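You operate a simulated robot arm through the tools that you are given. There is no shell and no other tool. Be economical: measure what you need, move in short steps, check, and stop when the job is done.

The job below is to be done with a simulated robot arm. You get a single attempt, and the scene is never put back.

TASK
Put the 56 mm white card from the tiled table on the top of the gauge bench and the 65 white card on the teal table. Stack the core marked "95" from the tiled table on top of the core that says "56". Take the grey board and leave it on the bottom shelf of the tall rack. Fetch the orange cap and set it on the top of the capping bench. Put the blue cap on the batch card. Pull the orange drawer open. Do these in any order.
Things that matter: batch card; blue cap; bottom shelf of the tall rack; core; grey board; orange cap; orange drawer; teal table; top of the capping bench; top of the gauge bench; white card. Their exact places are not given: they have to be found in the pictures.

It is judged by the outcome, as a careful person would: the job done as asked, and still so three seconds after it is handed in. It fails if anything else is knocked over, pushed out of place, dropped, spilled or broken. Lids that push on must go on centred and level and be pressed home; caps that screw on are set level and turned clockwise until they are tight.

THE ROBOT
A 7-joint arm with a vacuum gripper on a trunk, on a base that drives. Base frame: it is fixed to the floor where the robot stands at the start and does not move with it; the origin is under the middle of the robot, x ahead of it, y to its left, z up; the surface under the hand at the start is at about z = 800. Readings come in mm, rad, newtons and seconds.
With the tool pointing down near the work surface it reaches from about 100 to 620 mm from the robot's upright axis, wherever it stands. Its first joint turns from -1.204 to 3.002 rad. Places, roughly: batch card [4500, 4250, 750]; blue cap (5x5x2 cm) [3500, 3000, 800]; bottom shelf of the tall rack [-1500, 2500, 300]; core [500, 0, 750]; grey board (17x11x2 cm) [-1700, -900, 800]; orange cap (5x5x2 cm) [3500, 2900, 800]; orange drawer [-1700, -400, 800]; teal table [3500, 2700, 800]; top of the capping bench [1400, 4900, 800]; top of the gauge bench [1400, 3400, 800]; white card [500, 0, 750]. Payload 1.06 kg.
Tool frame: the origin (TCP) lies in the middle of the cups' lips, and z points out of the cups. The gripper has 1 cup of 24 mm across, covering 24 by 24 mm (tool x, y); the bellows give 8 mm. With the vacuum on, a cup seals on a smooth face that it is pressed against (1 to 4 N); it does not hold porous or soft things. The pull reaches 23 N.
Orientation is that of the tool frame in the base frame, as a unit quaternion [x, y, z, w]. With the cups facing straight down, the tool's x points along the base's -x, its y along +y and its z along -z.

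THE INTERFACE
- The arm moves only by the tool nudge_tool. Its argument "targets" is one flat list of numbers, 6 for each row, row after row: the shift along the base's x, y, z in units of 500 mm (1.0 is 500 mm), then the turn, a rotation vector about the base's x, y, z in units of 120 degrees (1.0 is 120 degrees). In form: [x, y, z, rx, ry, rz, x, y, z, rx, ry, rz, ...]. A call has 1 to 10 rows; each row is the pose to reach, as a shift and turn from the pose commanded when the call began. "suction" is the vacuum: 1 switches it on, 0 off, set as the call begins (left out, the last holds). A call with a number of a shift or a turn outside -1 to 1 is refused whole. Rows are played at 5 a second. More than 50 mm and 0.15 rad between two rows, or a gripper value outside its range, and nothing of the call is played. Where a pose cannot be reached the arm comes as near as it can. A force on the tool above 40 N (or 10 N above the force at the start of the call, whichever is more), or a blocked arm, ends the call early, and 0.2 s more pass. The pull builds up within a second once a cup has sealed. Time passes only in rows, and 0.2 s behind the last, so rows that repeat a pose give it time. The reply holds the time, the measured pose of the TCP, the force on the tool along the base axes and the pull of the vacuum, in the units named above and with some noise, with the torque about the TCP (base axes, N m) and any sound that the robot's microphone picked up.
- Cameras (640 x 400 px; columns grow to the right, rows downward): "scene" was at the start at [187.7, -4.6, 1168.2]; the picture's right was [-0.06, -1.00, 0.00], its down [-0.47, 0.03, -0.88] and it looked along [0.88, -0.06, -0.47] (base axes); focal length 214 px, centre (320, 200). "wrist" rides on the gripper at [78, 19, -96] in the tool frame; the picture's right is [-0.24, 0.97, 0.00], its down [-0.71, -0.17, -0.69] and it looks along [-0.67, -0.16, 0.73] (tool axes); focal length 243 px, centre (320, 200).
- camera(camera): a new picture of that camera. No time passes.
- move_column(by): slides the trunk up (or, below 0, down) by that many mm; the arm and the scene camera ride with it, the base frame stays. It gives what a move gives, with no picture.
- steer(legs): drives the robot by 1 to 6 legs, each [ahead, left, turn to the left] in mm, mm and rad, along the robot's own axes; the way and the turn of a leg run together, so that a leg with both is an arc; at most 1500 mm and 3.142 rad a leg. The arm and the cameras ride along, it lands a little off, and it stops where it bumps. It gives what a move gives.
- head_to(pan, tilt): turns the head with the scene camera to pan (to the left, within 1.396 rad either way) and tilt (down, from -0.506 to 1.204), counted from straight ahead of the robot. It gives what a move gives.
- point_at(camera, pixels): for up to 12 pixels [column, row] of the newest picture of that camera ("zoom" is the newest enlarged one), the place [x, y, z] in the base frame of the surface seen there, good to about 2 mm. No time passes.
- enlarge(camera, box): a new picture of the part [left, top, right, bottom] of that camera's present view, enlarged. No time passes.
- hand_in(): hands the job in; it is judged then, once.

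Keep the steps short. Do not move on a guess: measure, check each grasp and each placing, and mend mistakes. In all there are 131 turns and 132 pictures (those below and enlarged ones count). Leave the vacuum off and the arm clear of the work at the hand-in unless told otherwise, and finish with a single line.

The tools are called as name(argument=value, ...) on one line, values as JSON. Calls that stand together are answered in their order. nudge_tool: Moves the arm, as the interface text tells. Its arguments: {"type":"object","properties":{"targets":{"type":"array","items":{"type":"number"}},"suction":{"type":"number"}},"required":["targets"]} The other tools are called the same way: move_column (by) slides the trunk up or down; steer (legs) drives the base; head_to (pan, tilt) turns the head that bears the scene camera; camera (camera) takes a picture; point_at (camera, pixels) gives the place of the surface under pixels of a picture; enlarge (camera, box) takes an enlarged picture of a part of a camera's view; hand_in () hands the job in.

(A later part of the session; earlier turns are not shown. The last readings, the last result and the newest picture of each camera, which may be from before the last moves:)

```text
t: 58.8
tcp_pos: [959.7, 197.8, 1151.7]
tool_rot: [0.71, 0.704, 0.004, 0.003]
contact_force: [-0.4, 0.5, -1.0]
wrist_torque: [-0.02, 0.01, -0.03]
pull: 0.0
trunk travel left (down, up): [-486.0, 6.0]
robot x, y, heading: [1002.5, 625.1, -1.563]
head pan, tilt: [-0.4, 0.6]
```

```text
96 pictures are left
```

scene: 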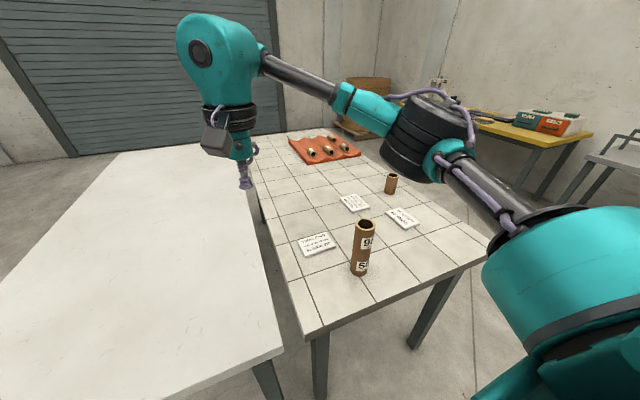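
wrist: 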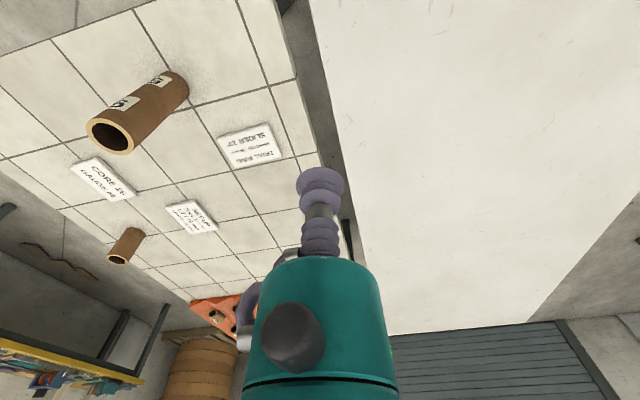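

Much higher now. Measure the card and stack corners.

enlarge(camera="scene", box=[280, 215, 400, 290])

point_at(camera="scene", pixels=[[299, 239], [328, 234], [335, 245], [306, 256], [317, 244], [420, 175], [400, 165]])

```text
5.33 times, centred on (340, 252) of scene
```

zoom: 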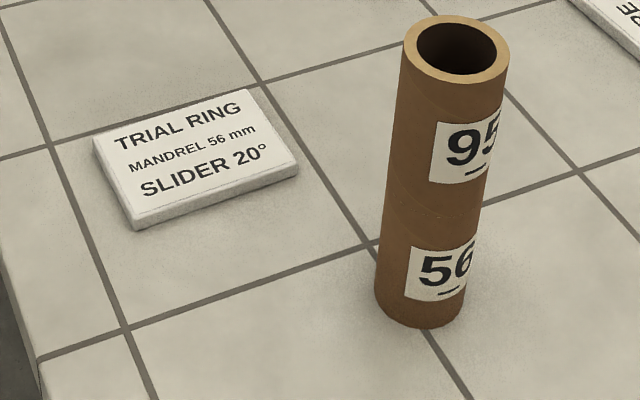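

```text
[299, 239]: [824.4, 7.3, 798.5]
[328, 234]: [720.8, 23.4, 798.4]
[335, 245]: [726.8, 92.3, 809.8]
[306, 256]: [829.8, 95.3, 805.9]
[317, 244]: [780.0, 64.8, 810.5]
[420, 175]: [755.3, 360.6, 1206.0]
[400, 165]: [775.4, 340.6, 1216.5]
```

Card centre ≈ (777, 58). Move above it at z≈1000 and check the elbow.

nudge_tool(targets=[-0.05, -0.04, -0.043, 0, 0, 0, -0.104, -0.08, -0.086, 0, 0, 0, -0.156, -0.12, -0.129, 0, 0, 0, -0.208, -0.16, -0.172, 0, 0, 0, -0.26, -0.2, -0.215, 0, 0, 0, -0.312, -0.24, -0.258, 0, 0, 0, -0.365, -0.28, -0.3, 0, 0, 0])

camera(camera="scene")

camera(camera="wrist")

```text
t: 60.4
tcp_pos: [774.5, 58.1, 1003.8]
tool_rot: [0.709, 0.705, 0.003, 0.005]
contact_force: [0.5, -0.1, -0.8]
wrist_torque: [0.0, -0.02, -0.01]
pull: 0.0
trunk travel left (down, up): [-486.0, 6.0]
robot x, y, heading: [1003.4, 619.1, -1.563]
head pan, tilt: [-0.4, 0.6]
```

```text
94 pictures are left
```

scene: 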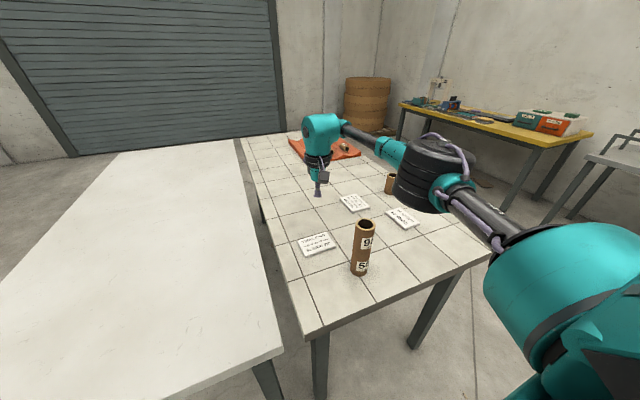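

```text
93 pictures are left
```

wrist: 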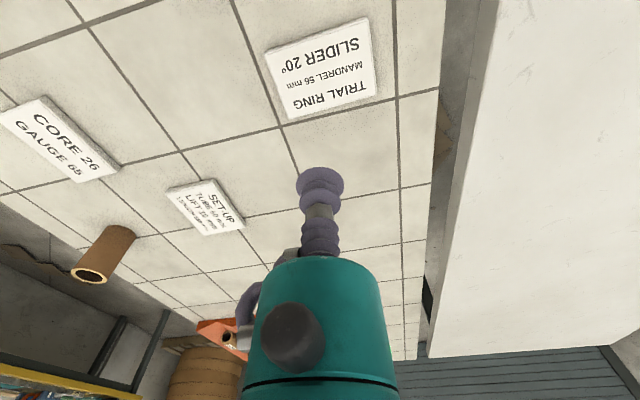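

Measure the card corners in the wrist view and the elbow.

point_at(camera="wrist", pixels=[[268, 55], [362, 22], [374, 92], [287, 117], [320, 72], [300, 95], [345, 40]])

point_at(camera="scene", pixels=[[420, 205], [435, 211], [405, 195], [440, 180], [385, 150]])

```text
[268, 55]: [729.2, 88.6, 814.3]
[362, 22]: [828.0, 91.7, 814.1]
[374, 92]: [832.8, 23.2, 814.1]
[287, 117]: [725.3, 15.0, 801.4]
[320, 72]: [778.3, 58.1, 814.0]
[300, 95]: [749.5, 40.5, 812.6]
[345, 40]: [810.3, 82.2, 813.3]
```

```text
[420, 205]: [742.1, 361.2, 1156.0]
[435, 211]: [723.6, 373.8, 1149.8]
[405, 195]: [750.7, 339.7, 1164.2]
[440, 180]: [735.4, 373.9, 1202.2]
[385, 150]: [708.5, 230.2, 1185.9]
```

Clear. Descend onto the card with vacuum.

nudge_tool(targets=[0.008, -0.004, -0.09, 0, 0, 0, 0.008, -0.004, -0.18, 0, 0, 0, 0.008, -0.004, -0.27, 0, 0, 0, 0.008, -0.004, -0.34, 0, 0, 0, 0.008, -0.004, -0.37, 0, 0, 0, 0.008, -0.004, -0.38, 0, 0, 0, 0.008, -0.004, -0.386, 0, 0, 0, 0.008, -0.004, -0.386, 0, 0, 0, 0.008, -0.004, -0.386, 0, 0, 0, 0.008, -0.004, -0.386, 0, 0, 0], suction=1)

```text
t: 62.5
tcp_pos: [783.8, 85.0, 825.0]
tool_rot: [0.71, 0.704, 0.004, 0.005]
contact_force: [0.1, 0.5, 0.0]
wrist_torque: [-0.01, -0.03, 0.0]
pull: 0.0
out of reach, approached as far as the arm can: row 2, 3, 4, 5, 6, 7, 8, 9, 10
trunk travel left (down, up): [-486.0, 6.0]
robot x, y, heading: [999.8, 623.3, -1.564]
head pan, tilt: [-0.4, 0.6]
```

Slightly out of reach. Lift a bit, drive 45 mm closer, and re-check.

nudge_tool(targets=[0, 0, 0.04, 0, 0, 0, 0, 0, 0.08, 0, 0, 0])

steer(legs=[[45, 0, 0]])

nudge_tool(targets=[0, 0, 0, 0, 0, 0])

```text
t: 63.1
tcp_pos: [785.2, 84.9, 862.4]
tool_rot: [0.71, 0.704, 0.003, 0.004]
contact_force: [0.2, 0.4, -0.3]
wrist_torque: [-0.01, -0.03, -0.02]
pull: 0.1
trunk travel left (down, up): [-486.0, 6.0]
robot x, y, heading: [998.6, 621.3, -1.566]
head pan, tilt: [-0.4, 0.6]
```

```text
t: 64.1
tcp_pos: [784.7, 37.5, 862.4]
tool_rot: [0.71, 0.704, 0.004, 0.004]
contact_force: [0.5, 0.7, -0.1]
wrist_torque: [0.05, -0.02, -0.03]
pull: 0.0
trunk travel left (down, up): [-486.0, 6.0]
robot x, y, heading: [997.9, 576.6, -1.568]
head pan, tilt: [-0.4, 0.6]
```

```text
t: 64.5
tcp_pos: [785.2, 38.5, 862.9]
tool_rot: [0.71, 0.704, 0.003, 0.004]
contact_force: [-0.5, 0.0, 0.2]
wrist_torque: [0.0, -0.01, 0.0]
pull: 0.0
trunk travel left (down, up): [-486.0, 6.0]
robot x, y, heading: [1001.8, 578.1, -1.564]
head pan, tilt: [-0.4, 0.6]
```

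nudge_tool(targets=[-0.012, 0.037, 0, 0, 0, 0, -0.012, 0.037, -0.06, 0, 0, 0, -0.012, 0.037, -0.09, 0, 0, 0, -0.012, 0.037, -0.098, 0, 0, 0, -0.012, 0.037, -0.103, 0, 0, 0, -0.012, 0.037, -0.103, 0, 0, 0, -0.012, 0.037, -0.103, 0, 0, 0, -0.012, 0.037, -0.103, 0, 0, 0], suction=1)

```text
t: 66.3
tcp_pos: [779.7, 58.0, 811.2]
tool_rot: [0.711, 0.704, 0.003, 0.004]
contact_force: [-0.3, -1.9, 5.6]
wrist_torque: [0.01, 0.05, 0.0]
pull: 22.8
trunk travel left (down, up): [-486.0, 6.0]
robot x, y, heading: [1003.0, 575.5, -1.574]
head pan, tilt: [-0.4, 0.6]
```

Card held. Lift it and back away from the table, then turn left to look toward the gauge bench.

nudge_tool(targets=[0, 0, 0.05, 0, 0, 0, 0, 0, 0.13, 0, 0, 0, 0, 0, 0.21, 0, 0, 0, 0.05, 0.02, 0.29, 0, 0, 0, 0.13, 0.06, 0.32, 0, 0, 0, 0.21, 0.1, 0.32, 0, 0, 0])

steer(legs=[[-280, 0, 0], [0, 0, 1.571]])

head_to(pan=0.7, tilt=0.35)

camera(camera="scene")

camera(camera="wrist")

```text
t: 67.7
tcp_pos: [885.3, 109.0, 969.9]
tool_rot: [0.71, 0.704, 0.004, 0.005]
contact_force: [0.4, 0.9, -0.2]
wrist_torque: [0.02, 0.03, 0.02]
pull: 23.1
trunk travel left (down, up): [-486.0, 6.0]
robot x, y, heading: [1000.5, 575.7, -1.569]
head pan, tilt: [-0.4, 0.6]
```

```text
t: 73.4
tcp_pos: [1463.8, 728.6, 969.2]
tool_rot: [0.016, 1.0, 0.006, 0.002]
contact_force: [-0.2, 0.4, -0.2]
wrist_torque: [-0.01, -0.01, 0.01]
pull: 23.6
trunk travel left (down, up): [-486.0, 6.0]
robot x, y, heading: [997.8, 854.4, -0.018]
head pan, tilt: [-0.4, 0.6]
```

```text
t: 74.7
tcp_pos: [1464.1, 729.5, 969.6]
tool_rot: [0.016, 1.0, 0.005, 0.001]
contact_force: [-0.6, -0.1, -0.7]
wrist_torque: [0.02, 0.01, 0.01]
pull: 23.0
trunk travel left (down, up): [-486.0, 6.0]
robot x, y, heading: [999.1, 852.1, -0.018]
head pan, tilt: [0.7, 0.351]
```

```text
92 pictures are left
```

scene: 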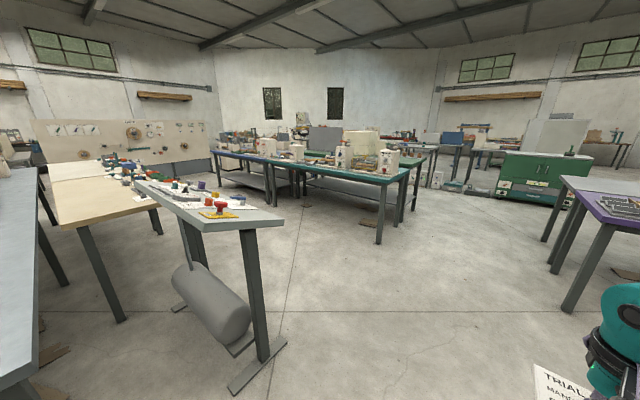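

```text
91 pictures are left
```

wrist: 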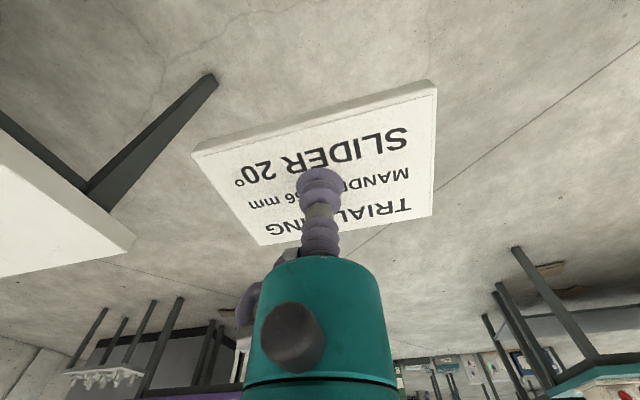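

Measure what these benches are.

point_at(camera="scene", pixels=[[240, 215], [160, 195], [90, 190], [80, 165], [20, 200], [350, 170], [240, 152], [600, 190], [265, 225], [395, 178], [130, 205], [120, 135]])

enlarge(camera="scene", box=[0, 110, 290, 240])

enlarge(camera="scene", box=[200, 110, 500, 240])

```text
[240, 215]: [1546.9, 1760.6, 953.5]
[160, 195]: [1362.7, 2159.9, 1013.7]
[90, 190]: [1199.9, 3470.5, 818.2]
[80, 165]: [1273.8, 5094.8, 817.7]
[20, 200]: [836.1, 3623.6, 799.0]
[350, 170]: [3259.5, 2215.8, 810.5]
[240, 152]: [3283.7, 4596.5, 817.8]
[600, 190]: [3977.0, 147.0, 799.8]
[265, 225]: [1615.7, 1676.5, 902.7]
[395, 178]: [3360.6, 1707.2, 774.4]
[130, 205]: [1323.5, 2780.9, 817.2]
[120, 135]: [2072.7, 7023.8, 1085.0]
```

```text
2.21 times, centred on (145, 175) of scene
```

zoom: 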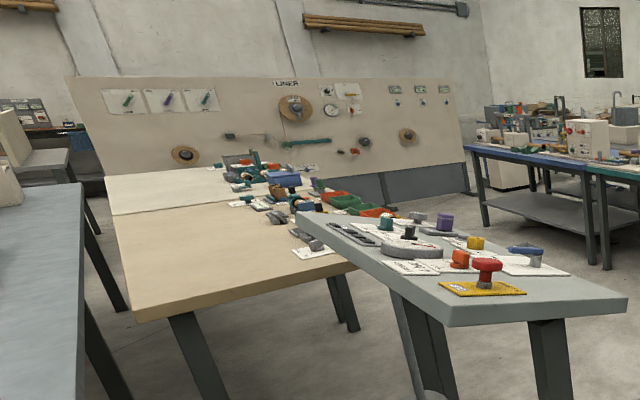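

```text
2.13 times, centred on (350, 175) of scene
```

zoom: 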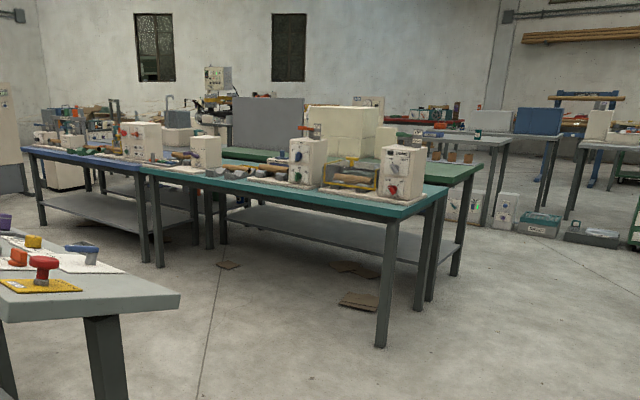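

The tan bench at (1300, 2800–4500) matches the gauge bench. Drive along the aisle at x≈2250 and look.

steer(legs=[[1250, 0, 0], [0, 0, 1.589], [1300, 0, 0], [1000, 0, 0]])

head_to(pan=1.3, tilt=0.5)

camera(camera="scene")

head_to(pan=-1.0, tilt=0.5)

camera(camera="scene")

```text
t: 95.7
tcp_pos: [2446.4, 3572.7, 969.6]
tool_rot: [-0.695, 0.719, 0.004, -0.003]
contact_force: [-0.1, 0.3, -0.7]
wrist_torque: [0.02, -0.01, 0.0]
pull: 23.2
trunk travel left (down, up): [-486.0, 6.0]
robot x, y, heading: [2319.3, 3106.4, 1.554]
head pan, tilt: [0.7, 0.351]
```

```text
t: 96.7
tcp_pos: [2446.0, 3572.1, 969.1]
tool_rot: [-0.695, 0.719, 0.004, -0.003]
contact_force: [0.5, 0.6, -0.8]
wrist_torque: [-0.02, 0.02, -0.01]
pull: 23.0
trunk travel left (down, up): [-486.0, 6.0]
robot x, y, heading: [2320.6, 3104.7, 1.55]
head pan, tilt: [1.3, 0.499]
```

```text
88 pictures are left
```

scene: 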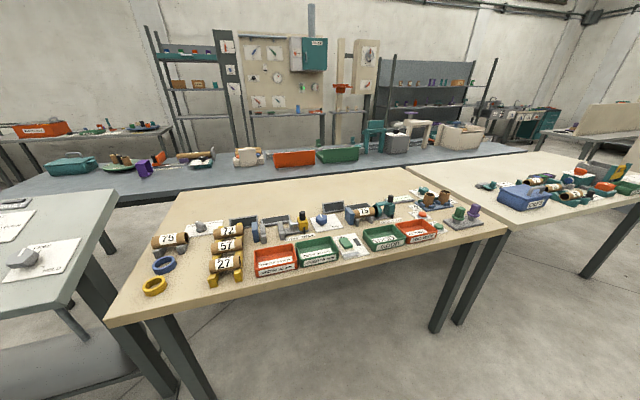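

```text
t: 98.8
tcp_pos: [2447.3, 3571.8, 970.2]
tool_rot: [-0.695, 0.719, 0.005, -0.003]
contact_force: [0.3, -0.6, -0.8]
wrist_torque: [0.01, -0.01, 0.0]
pull: 23.2
trunk travel left (down, up): [-486.0, 6.0]
robot x, y, heading: [2320.1, 3106.9, 1.549]
head pan, tilt: [-1.0, 0.499]
```

```text
87 pictures are left
```

scene: 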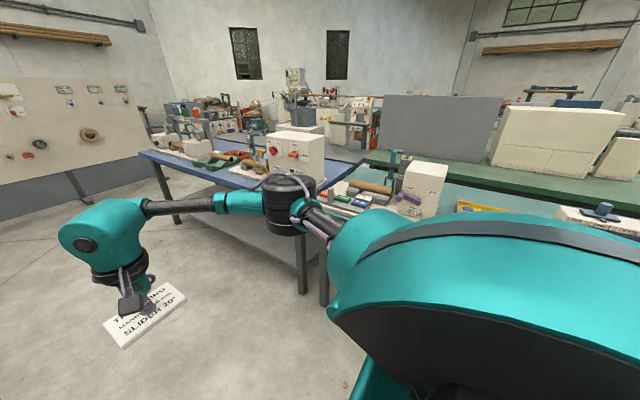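

Look back at the gauge bench to measure its edge and free space.

head_to(pan=1.3, tilt=0.6)

camera(camera="scene")

point_at(camera="scene", pixels=[[220, 260], [300, 245], [400, 215], [130, 270], [200, 180], [300, 170], [420, 150], [480, 190], [560, 165], [230, 150], [350, 150], [240, 225]])

```text
t: 101.0
tcp_pos: [2447.2, 3571.4, 970.1]
tool_rot: [-0.695, 0.719, 0.004, -0.003]
contact_force: [0.4, -0.7, -0.1]
wrist_torque: [-0.03, 0.01, -0.05]
pull: 22.3
trunk travel left (down, up): [-486.0, 6.0]
robot x, y, heading: [2322.0, 3103.7, 1.55]
head pan, tilt: [1.3, 0.6]
```

```text
86 pictures are left
```

scene: 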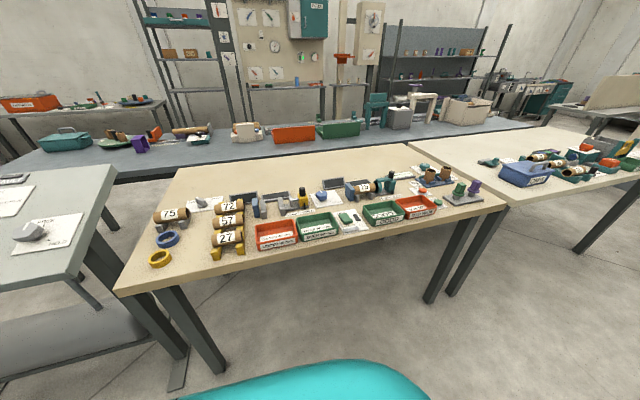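

```text
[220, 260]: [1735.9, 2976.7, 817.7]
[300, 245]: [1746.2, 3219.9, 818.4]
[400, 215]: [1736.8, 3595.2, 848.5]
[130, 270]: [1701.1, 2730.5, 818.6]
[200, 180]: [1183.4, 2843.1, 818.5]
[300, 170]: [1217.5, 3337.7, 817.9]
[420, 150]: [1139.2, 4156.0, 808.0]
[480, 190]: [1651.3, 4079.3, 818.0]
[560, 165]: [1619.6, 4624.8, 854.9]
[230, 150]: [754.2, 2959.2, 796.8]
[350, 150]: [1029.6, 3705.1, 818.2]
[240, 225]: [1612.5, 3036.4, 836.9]
```

The bench top is z≈818. Look for a free patch near the front edge.

enlarge(camera="scene", box=[110, 180, 310, 305])

enlarge(camera="scene", box=[320, 150, 520, 275])

point_at(camera="scene", pixels=[[171, 264], [183, 243], [190, 215], [211, 257], [206, 232], [247, 253], [150, 292], [200, 277], [455, 208], [495, 205], [436, 222], [350, 235]])

```text
3.20 times, centred on (210, 242) of scene
```

zoom: 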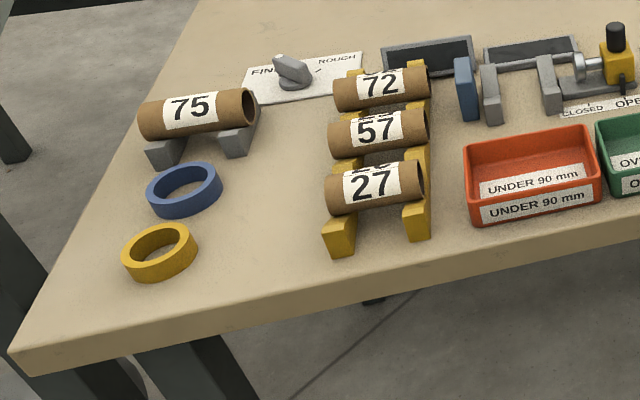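

```text
3.20 times, centred on (420, 212) of scene
```

zoom: 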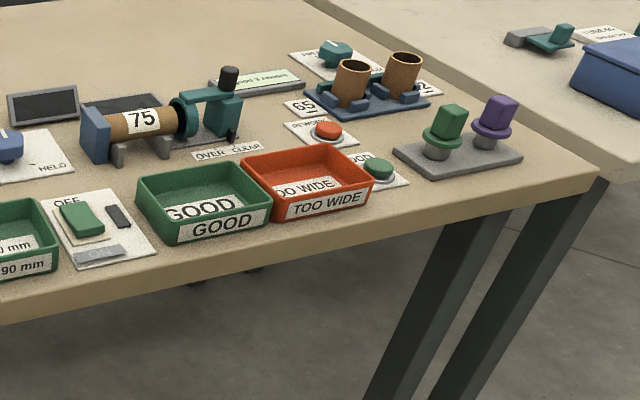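

```text
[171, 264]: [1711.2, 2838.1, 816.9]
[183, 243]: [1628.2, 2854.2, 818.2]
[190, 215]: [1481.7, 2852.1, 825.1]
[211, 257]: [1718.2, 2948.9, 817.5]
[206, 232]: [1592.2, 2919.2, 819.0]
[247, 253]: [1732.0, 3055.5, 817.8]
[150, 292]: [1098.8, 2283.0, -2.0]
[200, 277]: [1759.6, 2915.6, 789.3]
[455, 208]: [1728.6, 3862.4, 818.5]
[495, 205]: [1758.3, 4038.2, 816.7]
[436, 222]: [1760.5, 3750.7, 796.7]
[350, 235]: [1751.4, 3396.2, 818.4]
```

A free patch lies around (1672, 2884) between the rings and the "27" block. I'll stand diagonally off the bench's corner.

steer(legs=[[-615, 0, 0], [0, 245, 0], [0, 0, 0.806]])

head_to(pan=0.2, tilt=0.7)

camera(camera="scene")

```text
t: 108.8
tcp_pos: [1818.5, 2916.8, 970.0]
tool_rot: [0.919, -0.394, -0.003, 0.005]
contact_force: [-0.1, 0.6, 0.5]
wrist_torque: [0.01, -0.03, 0.01]
pull: 22.9
trunk travel left (down, up): [-486.0, 6.0]
robot x, y, heading: [2061.9, 2502.2, 2.348]
head pan, tilt: [1.3, 0.6]
```

```text
t: 110.2
tcp_pos: [1819.2, 2916.5, 970.4]
tool_rot: [0.92, -0.393, -0.003, 0.004]
contact_force: [-0.7, -0.5, -0.5]
wrist_torque: [-0.01, 0.01, 0.0]
pull: 23.3
trunk travel left (down, up): [-486.0, 6.0]
robot x, y, heading: [2063.3, 2498.4, 2.347]
head pan, tilt: [0.201, 0.7]
```

```text
83 pictures are left
```

scene: 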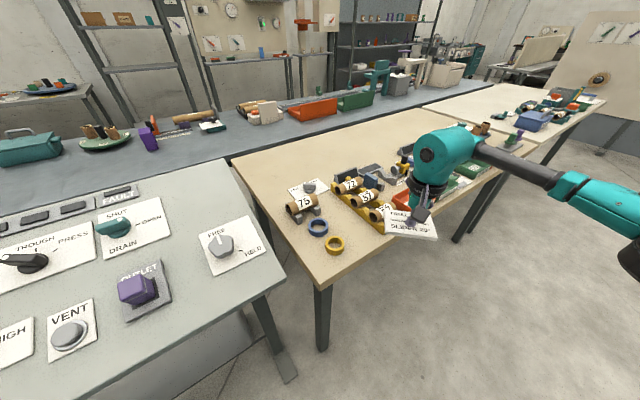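

enlarge(camera="scene", box=[280, 170, 440, 270])

point_at(camera="zoom", pixels=[[255, 295], [190, 230], [150, 175], [170, 130], [300, 200], [380, 240], [350, 280], [240, 130], [430, 150], [625, 265], [420, 240], [530, 150]])

```text
4.00 times, centred on (360, 220) of scene
```

zoom: 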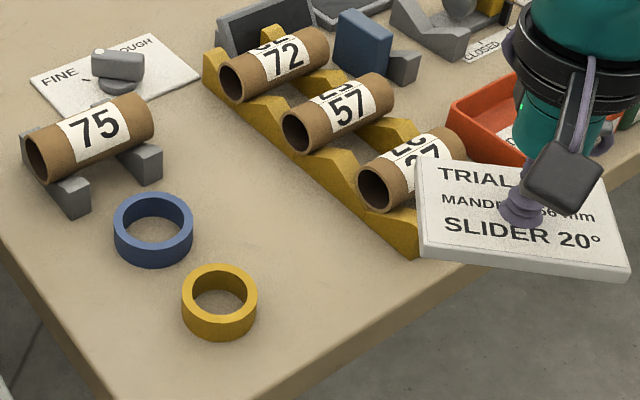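

```text
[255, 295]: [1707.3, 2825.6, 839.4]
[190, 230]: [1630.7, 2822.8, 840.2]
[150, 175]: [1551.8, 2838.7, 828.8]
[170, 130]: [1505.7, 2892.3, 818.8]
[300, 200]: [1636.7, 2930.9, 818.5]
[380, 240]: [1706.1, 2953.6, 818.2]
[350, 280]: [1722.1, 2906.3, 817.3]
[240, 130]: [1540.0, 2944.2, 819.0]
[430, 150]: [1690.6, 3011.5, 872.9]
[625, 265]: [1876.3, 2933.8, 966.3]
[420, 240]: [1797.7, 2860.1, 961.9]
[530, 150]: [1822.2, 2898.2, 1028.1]
```

The strip is ~110 mm wide (y 2832–2945). Rotate the card −43° and move above (1660, 2888).

nudge_tool(targets=[-0.053, -0.0095, 0, 0, 0, -0.06, -0.106, -0.019, 0, 0, 0, -0.12, -0.159, -0.0285, 0, 0, 0, -0.18, -0.212, -0.038, 0, 0, 0, -0.24, -0.265, -0.0475, 0, 0, 0, -0.3, -0.318, -0.057, 0, 0, 0, -0.358, -0.318, -0.057, -0.09, 0, 0, -0.358, -0.318, -0.057, -0.18, 0, 0, -0.358])

enlarge(camera="scene", box=[280, 170, 440, 270])

camera(camera="wrist")

```text
t: 112.0
tcp_pos: [1673.2, 2879.1, 904.0]
tool_rot: [0.711, -0.703, -0.005, 0.004]
contact_force: [0.7, -0.7, 0.2]
wrist_torque: [-0.01, 0.0, 0.0]
pull: 22.8
out of reach, approached as far as the arm can: row 6, 7, 8
trunk travel left (down, up): [-486.0, 6.0]
robot x, y, heading: [2065.6, 2500.2, 2.346]
head pan, tilt: [0.201, 0.7]
```

```text
4.00 times, centred on (360, 220) of scene
```

zoom: 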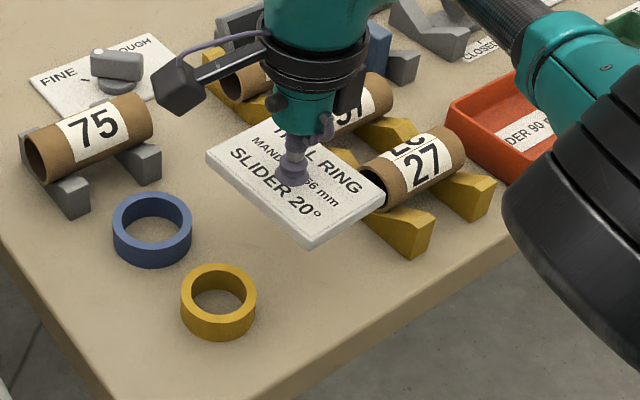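

```text
80 pictures are left
```

wrist: 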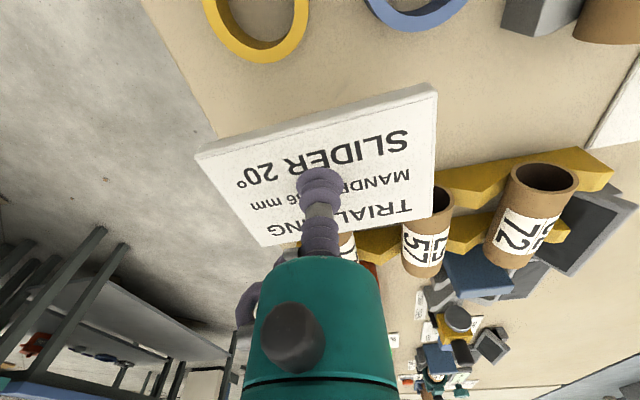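

Position (1673, 2879) is already within the strip. Measure the nearest neighbours before lowering.

point_at(camera="wrist", pixels=[[436, 90], [432, 212], [198, 155], [262, 243], [445, 190], [460, 180], [445, 205], [300, 40], [430, 20], [350, 240], [347, 232], [470, 165]])

point_at(camera="zoom", pixels=[[365, 170], [372, 200], [390, 230], [325, 150], [230, 90], [250, 300], [190, 220]])

```text
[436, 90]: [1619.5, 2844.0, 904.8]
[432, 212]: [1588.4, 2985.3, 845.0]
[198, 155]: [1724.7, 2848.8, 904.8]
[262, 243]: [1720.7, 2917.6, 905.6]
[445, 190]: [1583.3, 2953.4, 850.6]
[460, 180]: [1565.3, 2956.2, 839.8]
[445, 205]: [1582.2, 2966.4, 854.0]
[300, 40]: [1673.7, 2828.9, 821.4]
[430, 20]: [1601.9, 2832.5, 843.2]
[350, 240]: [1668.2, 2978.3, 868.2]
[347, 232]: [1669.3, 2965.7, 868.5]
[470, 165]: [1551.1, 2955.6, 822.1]
```

```text
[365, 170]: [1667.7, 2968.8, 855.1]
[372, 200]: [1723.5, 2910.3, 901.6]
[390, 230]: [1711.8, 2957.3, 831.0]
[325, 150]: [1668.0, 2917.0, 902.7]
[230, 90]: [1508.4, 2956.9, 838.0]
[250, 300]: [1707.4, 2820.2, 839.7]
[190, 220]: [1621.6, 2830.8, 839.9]
```

Lower by trunk 55 mm, then nudge +8 mm in y and set down.

move_column(by=-55)

nudge_tool(targets=[0, 0.016, 0, 0, 0, 0, 0, 0.016, -0.02, 0, 0, 0, 0, 0.016, -0.028, 0, 0, 0, 0, 0.016, -0.033, 0, 0, 0, 0, 0.016, -0.033, 0, 0, 0])

```text
t: 112.9
tcp_pos: [1671.6, 2876.9, 847.2]
tool_rot: [0.712, -0.702, -0.004, 0.004]
contact_force: [0.3, 0.9, 0.4]
wrist_torque: [0.0, 0.0, 0.0]
pull: 22.9
trunk travel left (down, up): [-431.0, 61.0]
robot x, y, heading: [2065.6, 2500.4, 2.345]
head pan, tilt: [0.201, 0.7]
```

```text
t: 114.1
tcp_pos: [1672.5, 2885.7, 830.6]
tool_rot: [0.712, -0.703, -0.006, 0.004]
contact_force: [1.4, -0.5, 9.8]
wrist_torque: [-0.02, -0.07, -0.02]
pull: 22.7
trunk travel left (down, up): [-431.0, 61.0]
robot x, y, heading: [2064.5, 2501.4, 2.346]
head pan, tilt: [0.201, 0.7]
```

Contact felt (9.8 N). Release, wait, lift off.

nudge_tool(targets=[0, 0, 0.003, 0, 0, 0, 0, 0, 0.003, 0, 0, 0, 0, 0, 0.003, 0, 0, 0, 0, 0, 0.003, 0, 0, 0, 0, 0, 0.01, 0, 0, 0, 0, 0, 0.04, 0, 0, 0, 0, 0, 0.12, 0, 0, 0, 0.04, -0.02, 0.2, 0, 0, 0, 0.1, -0.05, 0.26, 0, 0, 0, 0.18, -0.09, 0.28, 0, 0, 0], suction=0)

enlarge(camera="scene", box=[260, 150, 440, 270])

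```text
t: 116.3
tcp_pos: [1760.6, 2840.1, 971.5]
tool_rot: [0.71, -0.704, -0.005, 0.003]
contact_force: [0.0, 0.2, 0.4]
wrist_torque: [0.03, 0.03, 0.01]
pull: 0.0
trunk travel left (down, up): [-431.0, 61.0]
robot x, y, heading: [2061.8, 2504.4, 2.347]
head pan, tilt: [0.201, 0.7]
```

```text
3.33 times, centred on (350, 210) of scene
```

zoom: 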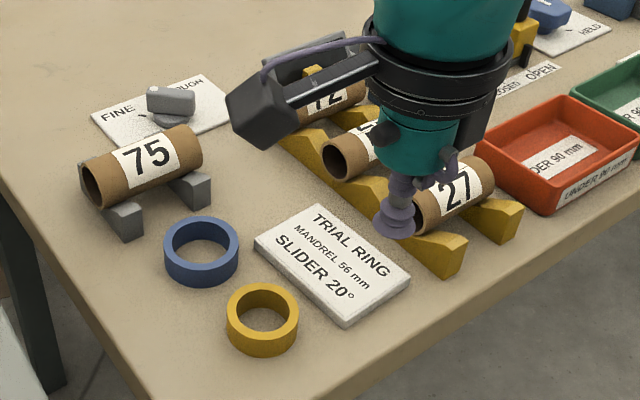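

The 56 mm card lies well on the gauge bench. Next, fetch the 65 card: back off, undo the yaw, and drive back.

steer(legs=[[-300, 0, 0], [0, 0, 2.365], [1440, 0, 0], [0, -1500, 0], [0, -340, 0]])

nudge_tool(targets=[0, 0, 0, 0, 0, 0.06, 0, 0, 0, 0, 0, 0.12, 0, 0, 0, 0, 0, 0.18, 0, 0, 0, 0, 0, 0.24, 0, 0, 0, 0, 0, 0.3, 0, 0, 0, 0, 0, 0.358])

head_to(pan=0, tilt=0.7)

camera(camera="scene")

```text
t: 147.2
tcp_pos: [375.3, 370.1, 971.4]
tool_rot: [0.919, 0.395, 0.001, 0.005]
contact_force: [0.1, -0.1, -0.8]
wrist_torque: [-0.04, -0.03, -0.01]
pull: 0.1
trunk travel left (down, up): [-431.0, 61.0]
robot x, y, heading: [397.7, 826.4, -1.565]
head pan, tilt: [0.201, 0.7]
```

```text
t: 148.6
tcp_pos: [374.0, 370.7, 969.5]
tool_rot: [0.709, 0.705, 0.002, 0.005]
contact_force: [-0.6, 0.5, -0.1]
wrist_torque: [0.03, 0.02, 0.01]
pull: 0.0
trunk travel left (down, up): [-431.0, 61.0]
robot x, y, heading: [398.2, 828.2, -1.565]
head pan, tilt: [0.201, 0.7]
```

```text
t: 149.3
tcp_pos: [374.7, 370.9, 969.9]
tool_rot: [0.711, 0.703, 0.003, 0.004]
contact_force: [0.0, 0.2, -1.1]
wrist_torque: [-0.01, 0.02, -0.02]
pull: 0.1
trunk travel left (down, up): [-431.0, 61.0]
robot x, y, heading: [394.2, 825.9, -1.566]
head pan, tilt: [0.0, 0.7]
```

```text
78 pictures are left
```

scene: 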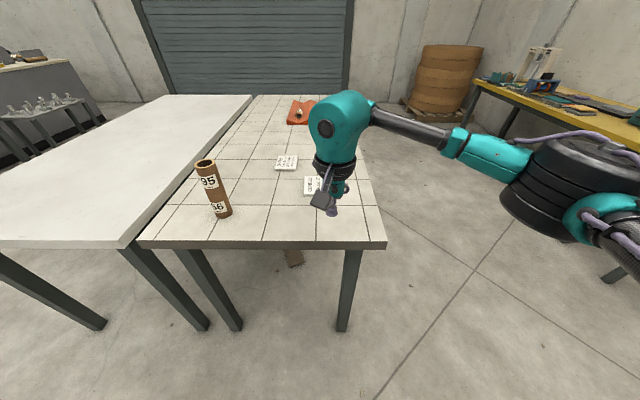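

steer(legs=[[240, 30, 0]])

camera(camera="wrist")

point_at(camera="wrist", pixels=[[320, 60], [320, 80], [320, 100], [280, 80], [360, 80], [260, 100], [400, 100], [300, 40]])

```text
t: 151.1
tcp_pos: [403.6, 130.2, 970.1]
tool_rot: [0.711, 0.704, 0.003, 0.003]
contact_force: [-0.2, -0.3, 0.2]
wrist_torque: [-0.03, -0.02, -0.01]
pull: 0.0
trunk travel left (down, up): [-431.0, 61.0]
robot x, y, heading: [424.4, 586.0, -1.571]
head pan, tilt: [0.0, 0.7]
```

```text
77 pictures are left
```

wrist: 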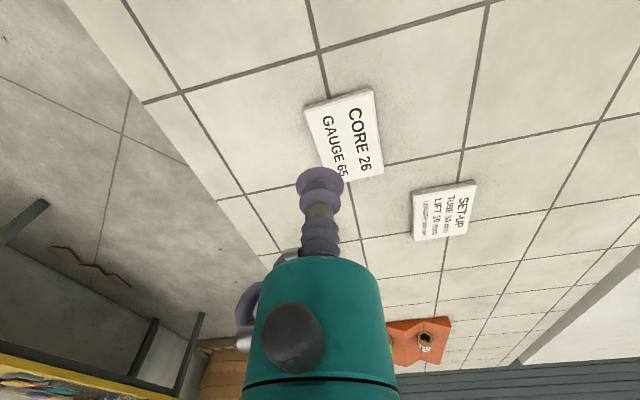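

```text
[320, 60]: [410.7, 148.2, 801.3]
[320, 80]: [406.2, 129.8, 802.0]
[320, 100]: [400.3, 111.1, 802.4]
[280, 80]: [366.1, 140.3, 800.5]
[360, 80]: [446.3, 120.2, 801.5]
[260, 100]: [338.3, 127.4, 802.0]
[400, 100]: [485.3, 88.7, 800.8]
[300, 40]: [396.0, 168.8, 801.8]
```

point_at(camera="wrist", pixels=[[307, 109], [371, 91], [382, 168], [345, 125], [325, 160], [365, 150]])

```text
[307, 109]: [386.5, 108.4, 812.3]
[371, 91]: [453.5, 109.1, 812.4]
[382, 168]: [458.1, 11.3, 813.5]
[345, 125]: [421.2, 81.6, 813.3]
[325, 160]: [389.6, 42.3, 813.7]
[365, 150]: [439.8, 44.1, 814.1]
```

Card centre (422, 60). Descend onto it with vacuum.

nudge_tool(targets=[0.018, -0.07, -0.04, 0, 0, 0, 0.037, -0.14, -0.08, 0, 0, 0, 0.037, -0.14, -0.17, 0, 0, 0, 0.037, -0.14, -0.25, 0, 0, 0, 0.037, -0.14, -0.295, 0, 0, 0, 0.037, -0.14, -0.312, 0, 0, 0, 0.037, -0.14, -0.319, 0, 0, 0, 0.037, -0.14, -0.319, 0, 0, 0, 0.037, -0.14, -0.319, 0, 0, 0, 0.037, -0.14, -0.319, 0, 0, 0], suction=1)

```text
t: 153.3
tcp_pos: [422.1, 60.5, 812.2]
tool_rot: [0.711, 0.703, 0.003, 0.004]
contact_force: [-0.4, -1.5, 5.9]
wrist_torque: [0.03, 0.06, 0.02]
pull: 23.2
trunk travel left (down, up): [-431.0, 61.0]
robot x, y, heading: [425.5, 585.5, -1.57]
head pan, tilt: [0.0, 0.7]
```

Held. Lift, drive to the aisle facing the teal table.

nudge_tool(targets=[0, 0, 0.05, 0, 0, 0, 0, 0, 0.13, 0, 0, 0, 0, 0, 0.21, 0, 0, 0, 0, 0.06, 0.28, 0, 0, 0, -0.02, 0.14, 0.31, 0, 0, 0])

steer(legs=[[-265, 0, 0], [0, 1500, 0], [0, 330, 0], [0, 0, 1.571], [0, 1400, 0]])

head_to(pan=0, tilt=0.3)

camera(camera="scene")

```text
t: 154.5
tcp_pos: [412.5, 132.2, 964.1]
tool_rot: [0.712, 0.702, 0.003, 0.005]
contact_force: [0.7, 0.3, 0.4]
wrist_torque: [0.0, 0.02, -0.02]
pull: 22.4
trunk travel left (down, up): [-431.0, 61.0]
robot x, y, heading: [430.6, 587.3, -1.571]
head pan, tilt: [0.0, 0.7]
```

```text
t: 188.1
tcp_pos: [2762.2, 2197.6, 963.9]
tool_rot: [0.027, 1.0, 0.005, 0.001]
contact_force: [-0.9, -0.2, -0.8]
wrist_torque: [0.01, 0.02, 0.0]
pull: 22.4
trunk travel left (down, up): [-431.0, 61.0]
robot x, y, heading: [2306.4, 2231.9, -0.042]
head pan, tilt: [0.0, 0.7]
```

```text
t: 189.0
tcp_pos: [2762.1, 2198.2, 963.8]
tool_rot: [0.028, 1.0, 0.006, 0.0]
contact_force: [0.6, 0.4, -0.4]
wrist_torque: [-0.04, -0.01, 0.01]
pull: 22.4
trunk travel left (down, up): [-431.0, 61.0]
robot x, y, heading: [2310.0, 2227.9, -0.045]
head pan, tilt: [0.0, 0.3]
```

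```text
76 pictures are left
```

scene: 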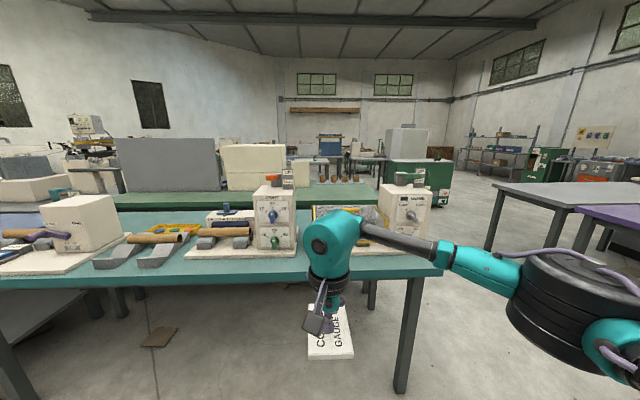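

enlarge(camera="scene", box=[0, 160, 320, 300])

enlarge(camera="scene", box=[180, 160, 460, 290])

point_at(camera="scene", pixels=[[100, 278], [300, 268], [230, 255], [420, 266], [115, 250], [165, 215], [40, 260], [230, 240], [180, 225], [435, 265]])

```text
2.00 times, centred on (160, 230) of scene
```

zoom: 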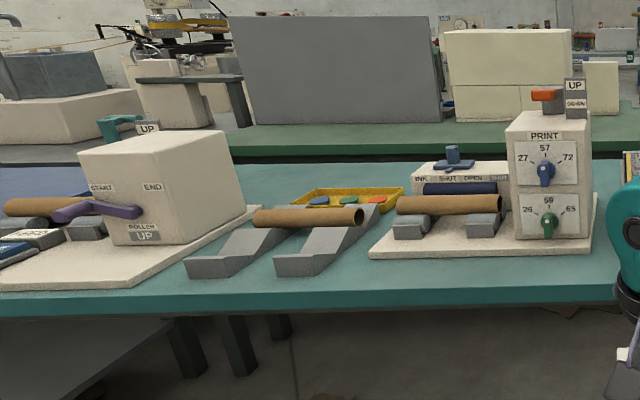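

```text
2.29 times, centred on (320, 225) of scene
```

zoom: 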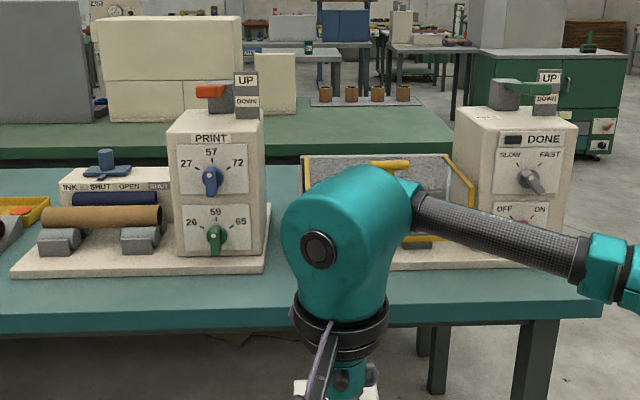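

```text
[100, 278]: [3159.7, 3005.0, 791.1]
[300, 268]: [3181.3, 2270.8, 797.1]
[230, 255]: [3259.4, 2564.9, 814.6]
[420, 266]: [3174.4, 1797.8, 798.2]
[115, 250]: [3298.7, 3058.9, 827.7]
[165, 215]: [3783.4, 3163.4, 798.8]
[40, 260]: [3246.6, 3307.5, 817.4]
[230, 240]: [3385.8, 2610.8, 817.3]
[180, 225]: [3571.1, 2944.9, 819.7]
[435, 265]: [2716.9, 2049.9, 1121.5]
```

Yellow tray at (3571, 2945) holds the caps. Drive closer and look down for a free patch for the card.

steer(legs=[[0, 0, 0.045], [230, 60, 0]])

head_to(pan=0.25, tilt=0.5)

camera(camera="scene")

camera(camera="wrist")

```text
t: 191.1
tcp_pos: [2989.3, 2276.7, 964.1]
tool_rot: [0.007, 1.0, 0.005, 0.0]
contact_force: [0.1, 0.0, -0.5]
wrist_torque: [-0.02, 0.0, 0.01]
pull: 22.9
trunk travel left (down, up): [-431.0, 61.0]
robot x, y, heading: [2532.6, 2286.8, 0.001]
head pan, tilt: [0.0, 0.3]
```

```text
t: 191.9
tcp_pos: [2988.5, 2274.8, 964.5]
tool_rot: [0.007, 1.0, 0.005, 0.001]
contact_force: [-0.3, -0.9, -1.3]
wrist_torque: [0.03, 0.02, -0.01]
pull: 22.6
trunk travel left (down, up): [-431.0, 61.0]
robot x, y, heading: [2536.2, 2289.0, -0.004]
head pan, tilt: [0.25, 0.499]
```

```text
73 pictures are left
```

scene: 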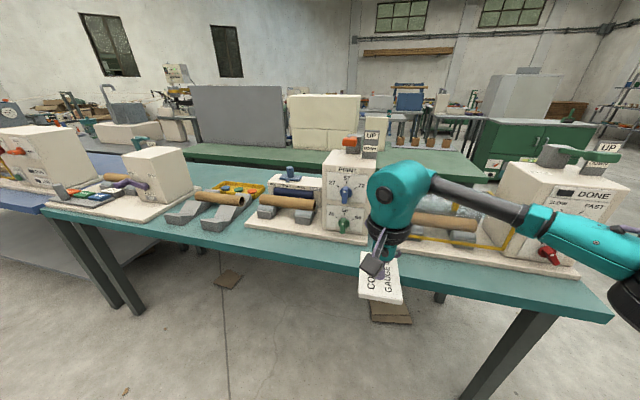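

```text
72 pictures are left
```

wrist: 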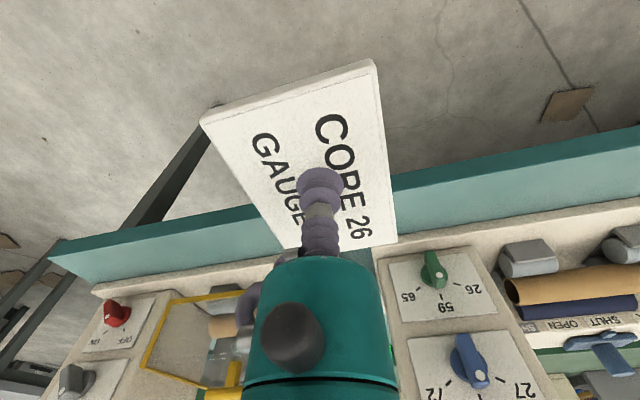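

enlarge(camera="scene", box=[100, 170, 320, 290])

point_at(camera="zoom", pixels=[[390, 180], [410, 145], [430, 110], [300, 165], [210, 145], [150, 160], [420, 205], [345, 180], [240, 110], [490, 130], [440, 180], [300, 205]])

```text
2.91 times, centred on (210, 230) of scene
```

zoom: 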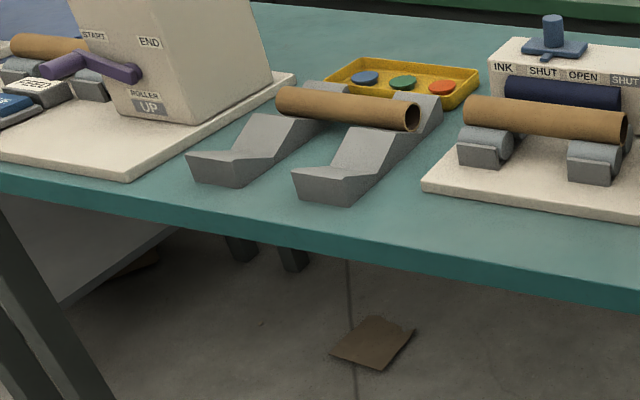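

```text
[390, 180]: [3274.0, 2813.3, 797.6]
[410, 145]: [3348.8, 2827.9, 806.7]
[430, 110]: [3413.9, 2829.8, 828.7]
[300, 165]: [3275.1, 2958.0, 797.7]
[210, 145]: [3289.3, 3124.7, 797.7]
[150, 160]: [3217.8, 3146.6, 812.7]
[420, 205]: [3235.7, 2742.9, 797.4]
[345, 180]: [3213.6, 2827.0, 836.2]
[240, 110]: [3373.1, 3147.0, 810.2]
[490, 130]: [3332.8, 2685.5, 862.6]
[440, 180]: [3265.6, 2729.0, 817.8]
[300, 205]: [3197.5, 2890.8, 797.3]
```

Measure front strip width and right end space.

enlarge(camera="scene", box=[230, 200, 390, 300])

point_at(camera="zoom", pixels=[[80, 115], [80, 155], [200, 135], [200, 170], [350, 160], [350, 195], [480, 175], [480, 215], [20, 100], [20, 145]])

enlarge(camera="scene", box=[460, 220, 640, 340])

point_at(camera="zoom", pixels=[[420, 205], [420, 185], [470, 215], [530, 330], [440, 240], [300, 180], [300, 230], [380, 190], [100, 160], [100, 195]])

```text
4.00 times, centred on (310, 250) of scene
```

zoom: 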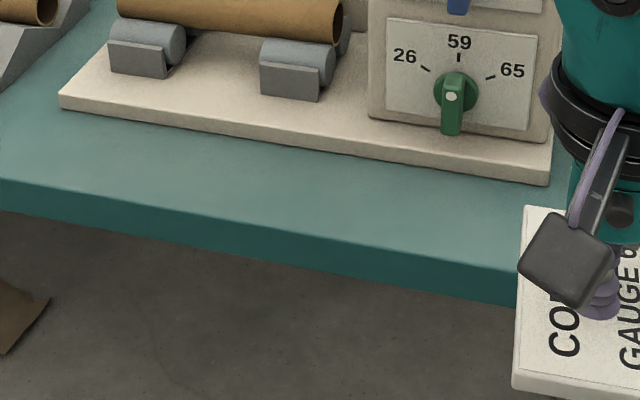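

```text
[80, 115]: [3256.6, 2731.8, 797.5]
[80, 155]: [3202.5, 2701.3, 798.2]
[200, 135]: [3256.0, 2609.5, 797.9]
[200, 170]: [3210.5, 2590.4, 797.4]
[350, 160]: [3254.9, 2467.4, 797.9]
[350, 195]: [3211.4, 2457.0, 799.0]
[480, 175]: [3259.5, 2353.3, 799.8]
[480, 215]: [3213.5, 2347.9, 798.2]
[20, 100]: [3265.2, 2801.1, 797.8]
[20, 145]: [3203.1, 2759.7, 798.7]
```

```text
3.33 times, centred on (550, 280) of scene
```

zoom: 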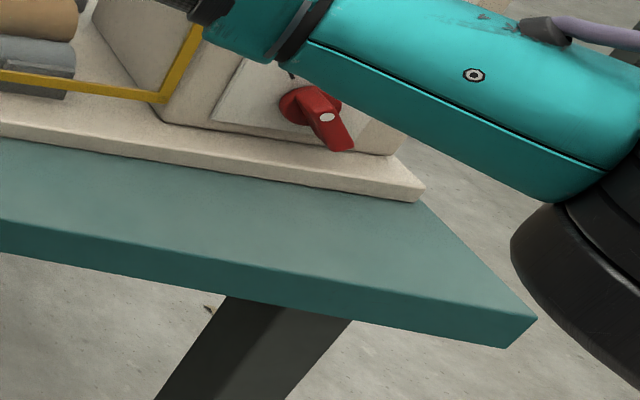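

```text
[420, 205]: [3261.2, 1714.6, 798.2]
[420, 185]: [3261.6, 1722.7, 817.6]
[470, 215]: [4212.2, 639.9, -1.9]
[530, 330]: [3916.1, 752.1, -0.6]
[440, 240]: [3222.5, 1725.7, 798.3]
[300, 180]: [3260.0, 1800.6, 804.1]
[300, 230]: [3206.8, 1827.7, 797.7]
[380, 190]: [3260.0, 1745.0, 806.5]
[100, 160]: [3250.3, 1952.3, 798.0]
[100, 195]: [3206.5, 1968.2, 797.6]
```

The front strip is about 97 mm deep (x 3160–3258). The card must turn 90° so its short side fits; yaw −90° here over the floor.

nudge_tool(targets=[0, 0, 0, 0, 0, -0.068, 0, 0, 0, 0, 0, -0.136, 0, 0, 0, 0, 0, -0.204, 0, 0, 0, 0, 0, -0.272, 0, 0, 0, 0, 0, -0.34, 0, 0, 0, 0, 0, -0.408, 0, 0, 0, 0, 0, -0.476, 0, 0, 0, 0, 0, -0.544, 0, 0, 0, 0, 0, -0.612, 0, 0, 0, 0, 0, -0.68])

nudge_tool(targets=[0, 0, 0, 0, 0, -0.035, 0, 0, 0, 0, 0, -0.07])

camera(camera="scene")

```text
t: 194.1
tcp_pos: [2990.4, 2276.2, 964.5]
tool_rot: [0.66, 0.751, 0.003, 0.004]
contact_force: [-0.8, -0.9, 0.1]
wrist_torque: [0.01, 0.03, -0.01]
pull: 22.4
trunk travel left (down, up): [-431.0, 61.0]
robot x, y, heading: [2534.0, 2286.8, 0.002]
head pan, tilt: [0.25, 0.499]
```

```text
t: 194.7
tcp_pos: [2988.3, 2275.9, 963.0]
tool_rot: [0.713, 0.702, 0.003, 0.004]
contact_force: [0.1, 0.5, 0.3]
wrist_torque: [-0.06, 0.0, 0.0]
pull: 22.5
trunk travel left (down, up): [-431.0, 61.0]
robot x, y, heading: [2532.5, 2294.2, -0.001]
head pan, tilt: [0.25, 0.499]
```

```text
68 pictures are left
```

scene: 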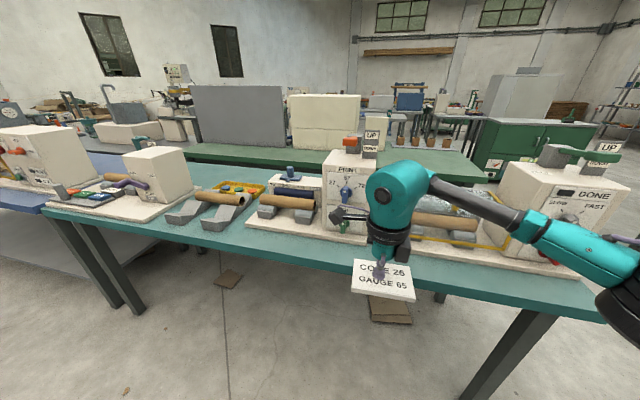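

Works. Drive so the card hovers over the strip near (3210, 2616).

steer(legs=[[0, 340, 0], [220, 0, 0]])

head_to(pan=0.2, tilt=0.75)

camera(camera="scene")

```text
t: 199.6
tcp_pos: [3208.2, 2619.4, 963.6]
tool_rot: [0.713, 0.701, 0.003, 0.004]
contact_force: [-0.1, -0.1, -0.4]
wrist_torque: [0.01, -0.01, 0.01]
pull: 22.5
trunk travel left (down, up): [-431.0, 61.0]
robot x, y, heading: [2747.7, 2639.2, -0.001]
head pan, tilt: [0.25, 0.499]
```

```text
t: 200.3
tcp_pos: [3206.2, 2619.9, 964.5]
tool_rot: [0.713, 0.701, 0.004, 0.004]
contact_force: [0.6, -0.7, 0.0]
wrist_torque: [-0.01, 0.01, 0.01]
pull: 22.6
trunk travel left (down, up): [-431.0, 61.0]
robot x, y, heading: [2753.0, 2636.6, -0.004]
head pan, tilt: [0.201, 0.75]
```

```text
67 pictures are left
```

scene: 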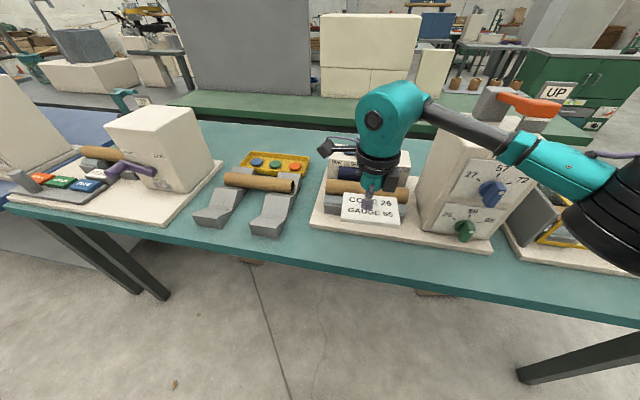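

Check forearm clearance over the PRINT box.

point_at(camera="scene", pixels=[[557, 85], [530, 103], [530, 162], [485, 140], [445, 130], [440, 115], [580, 210], [600, 230], [560, 180], [425, 200], [345, 220], [400, 222]])

```text
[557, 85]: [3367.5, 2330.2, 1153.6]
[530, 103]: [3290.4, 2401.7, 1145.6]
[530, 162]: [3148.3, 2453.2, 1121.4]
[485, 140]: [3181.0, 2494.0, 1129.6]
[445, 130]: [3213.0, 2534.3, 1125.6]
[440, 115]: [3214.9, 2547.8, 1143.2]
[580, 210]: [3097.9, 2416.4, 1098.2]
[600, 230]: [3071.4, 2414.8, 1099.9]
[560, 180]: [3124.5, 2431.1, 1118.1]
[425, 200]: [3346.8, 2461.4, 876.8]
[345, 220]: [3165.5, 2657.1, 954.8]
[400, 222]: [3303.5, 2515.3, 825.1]
```

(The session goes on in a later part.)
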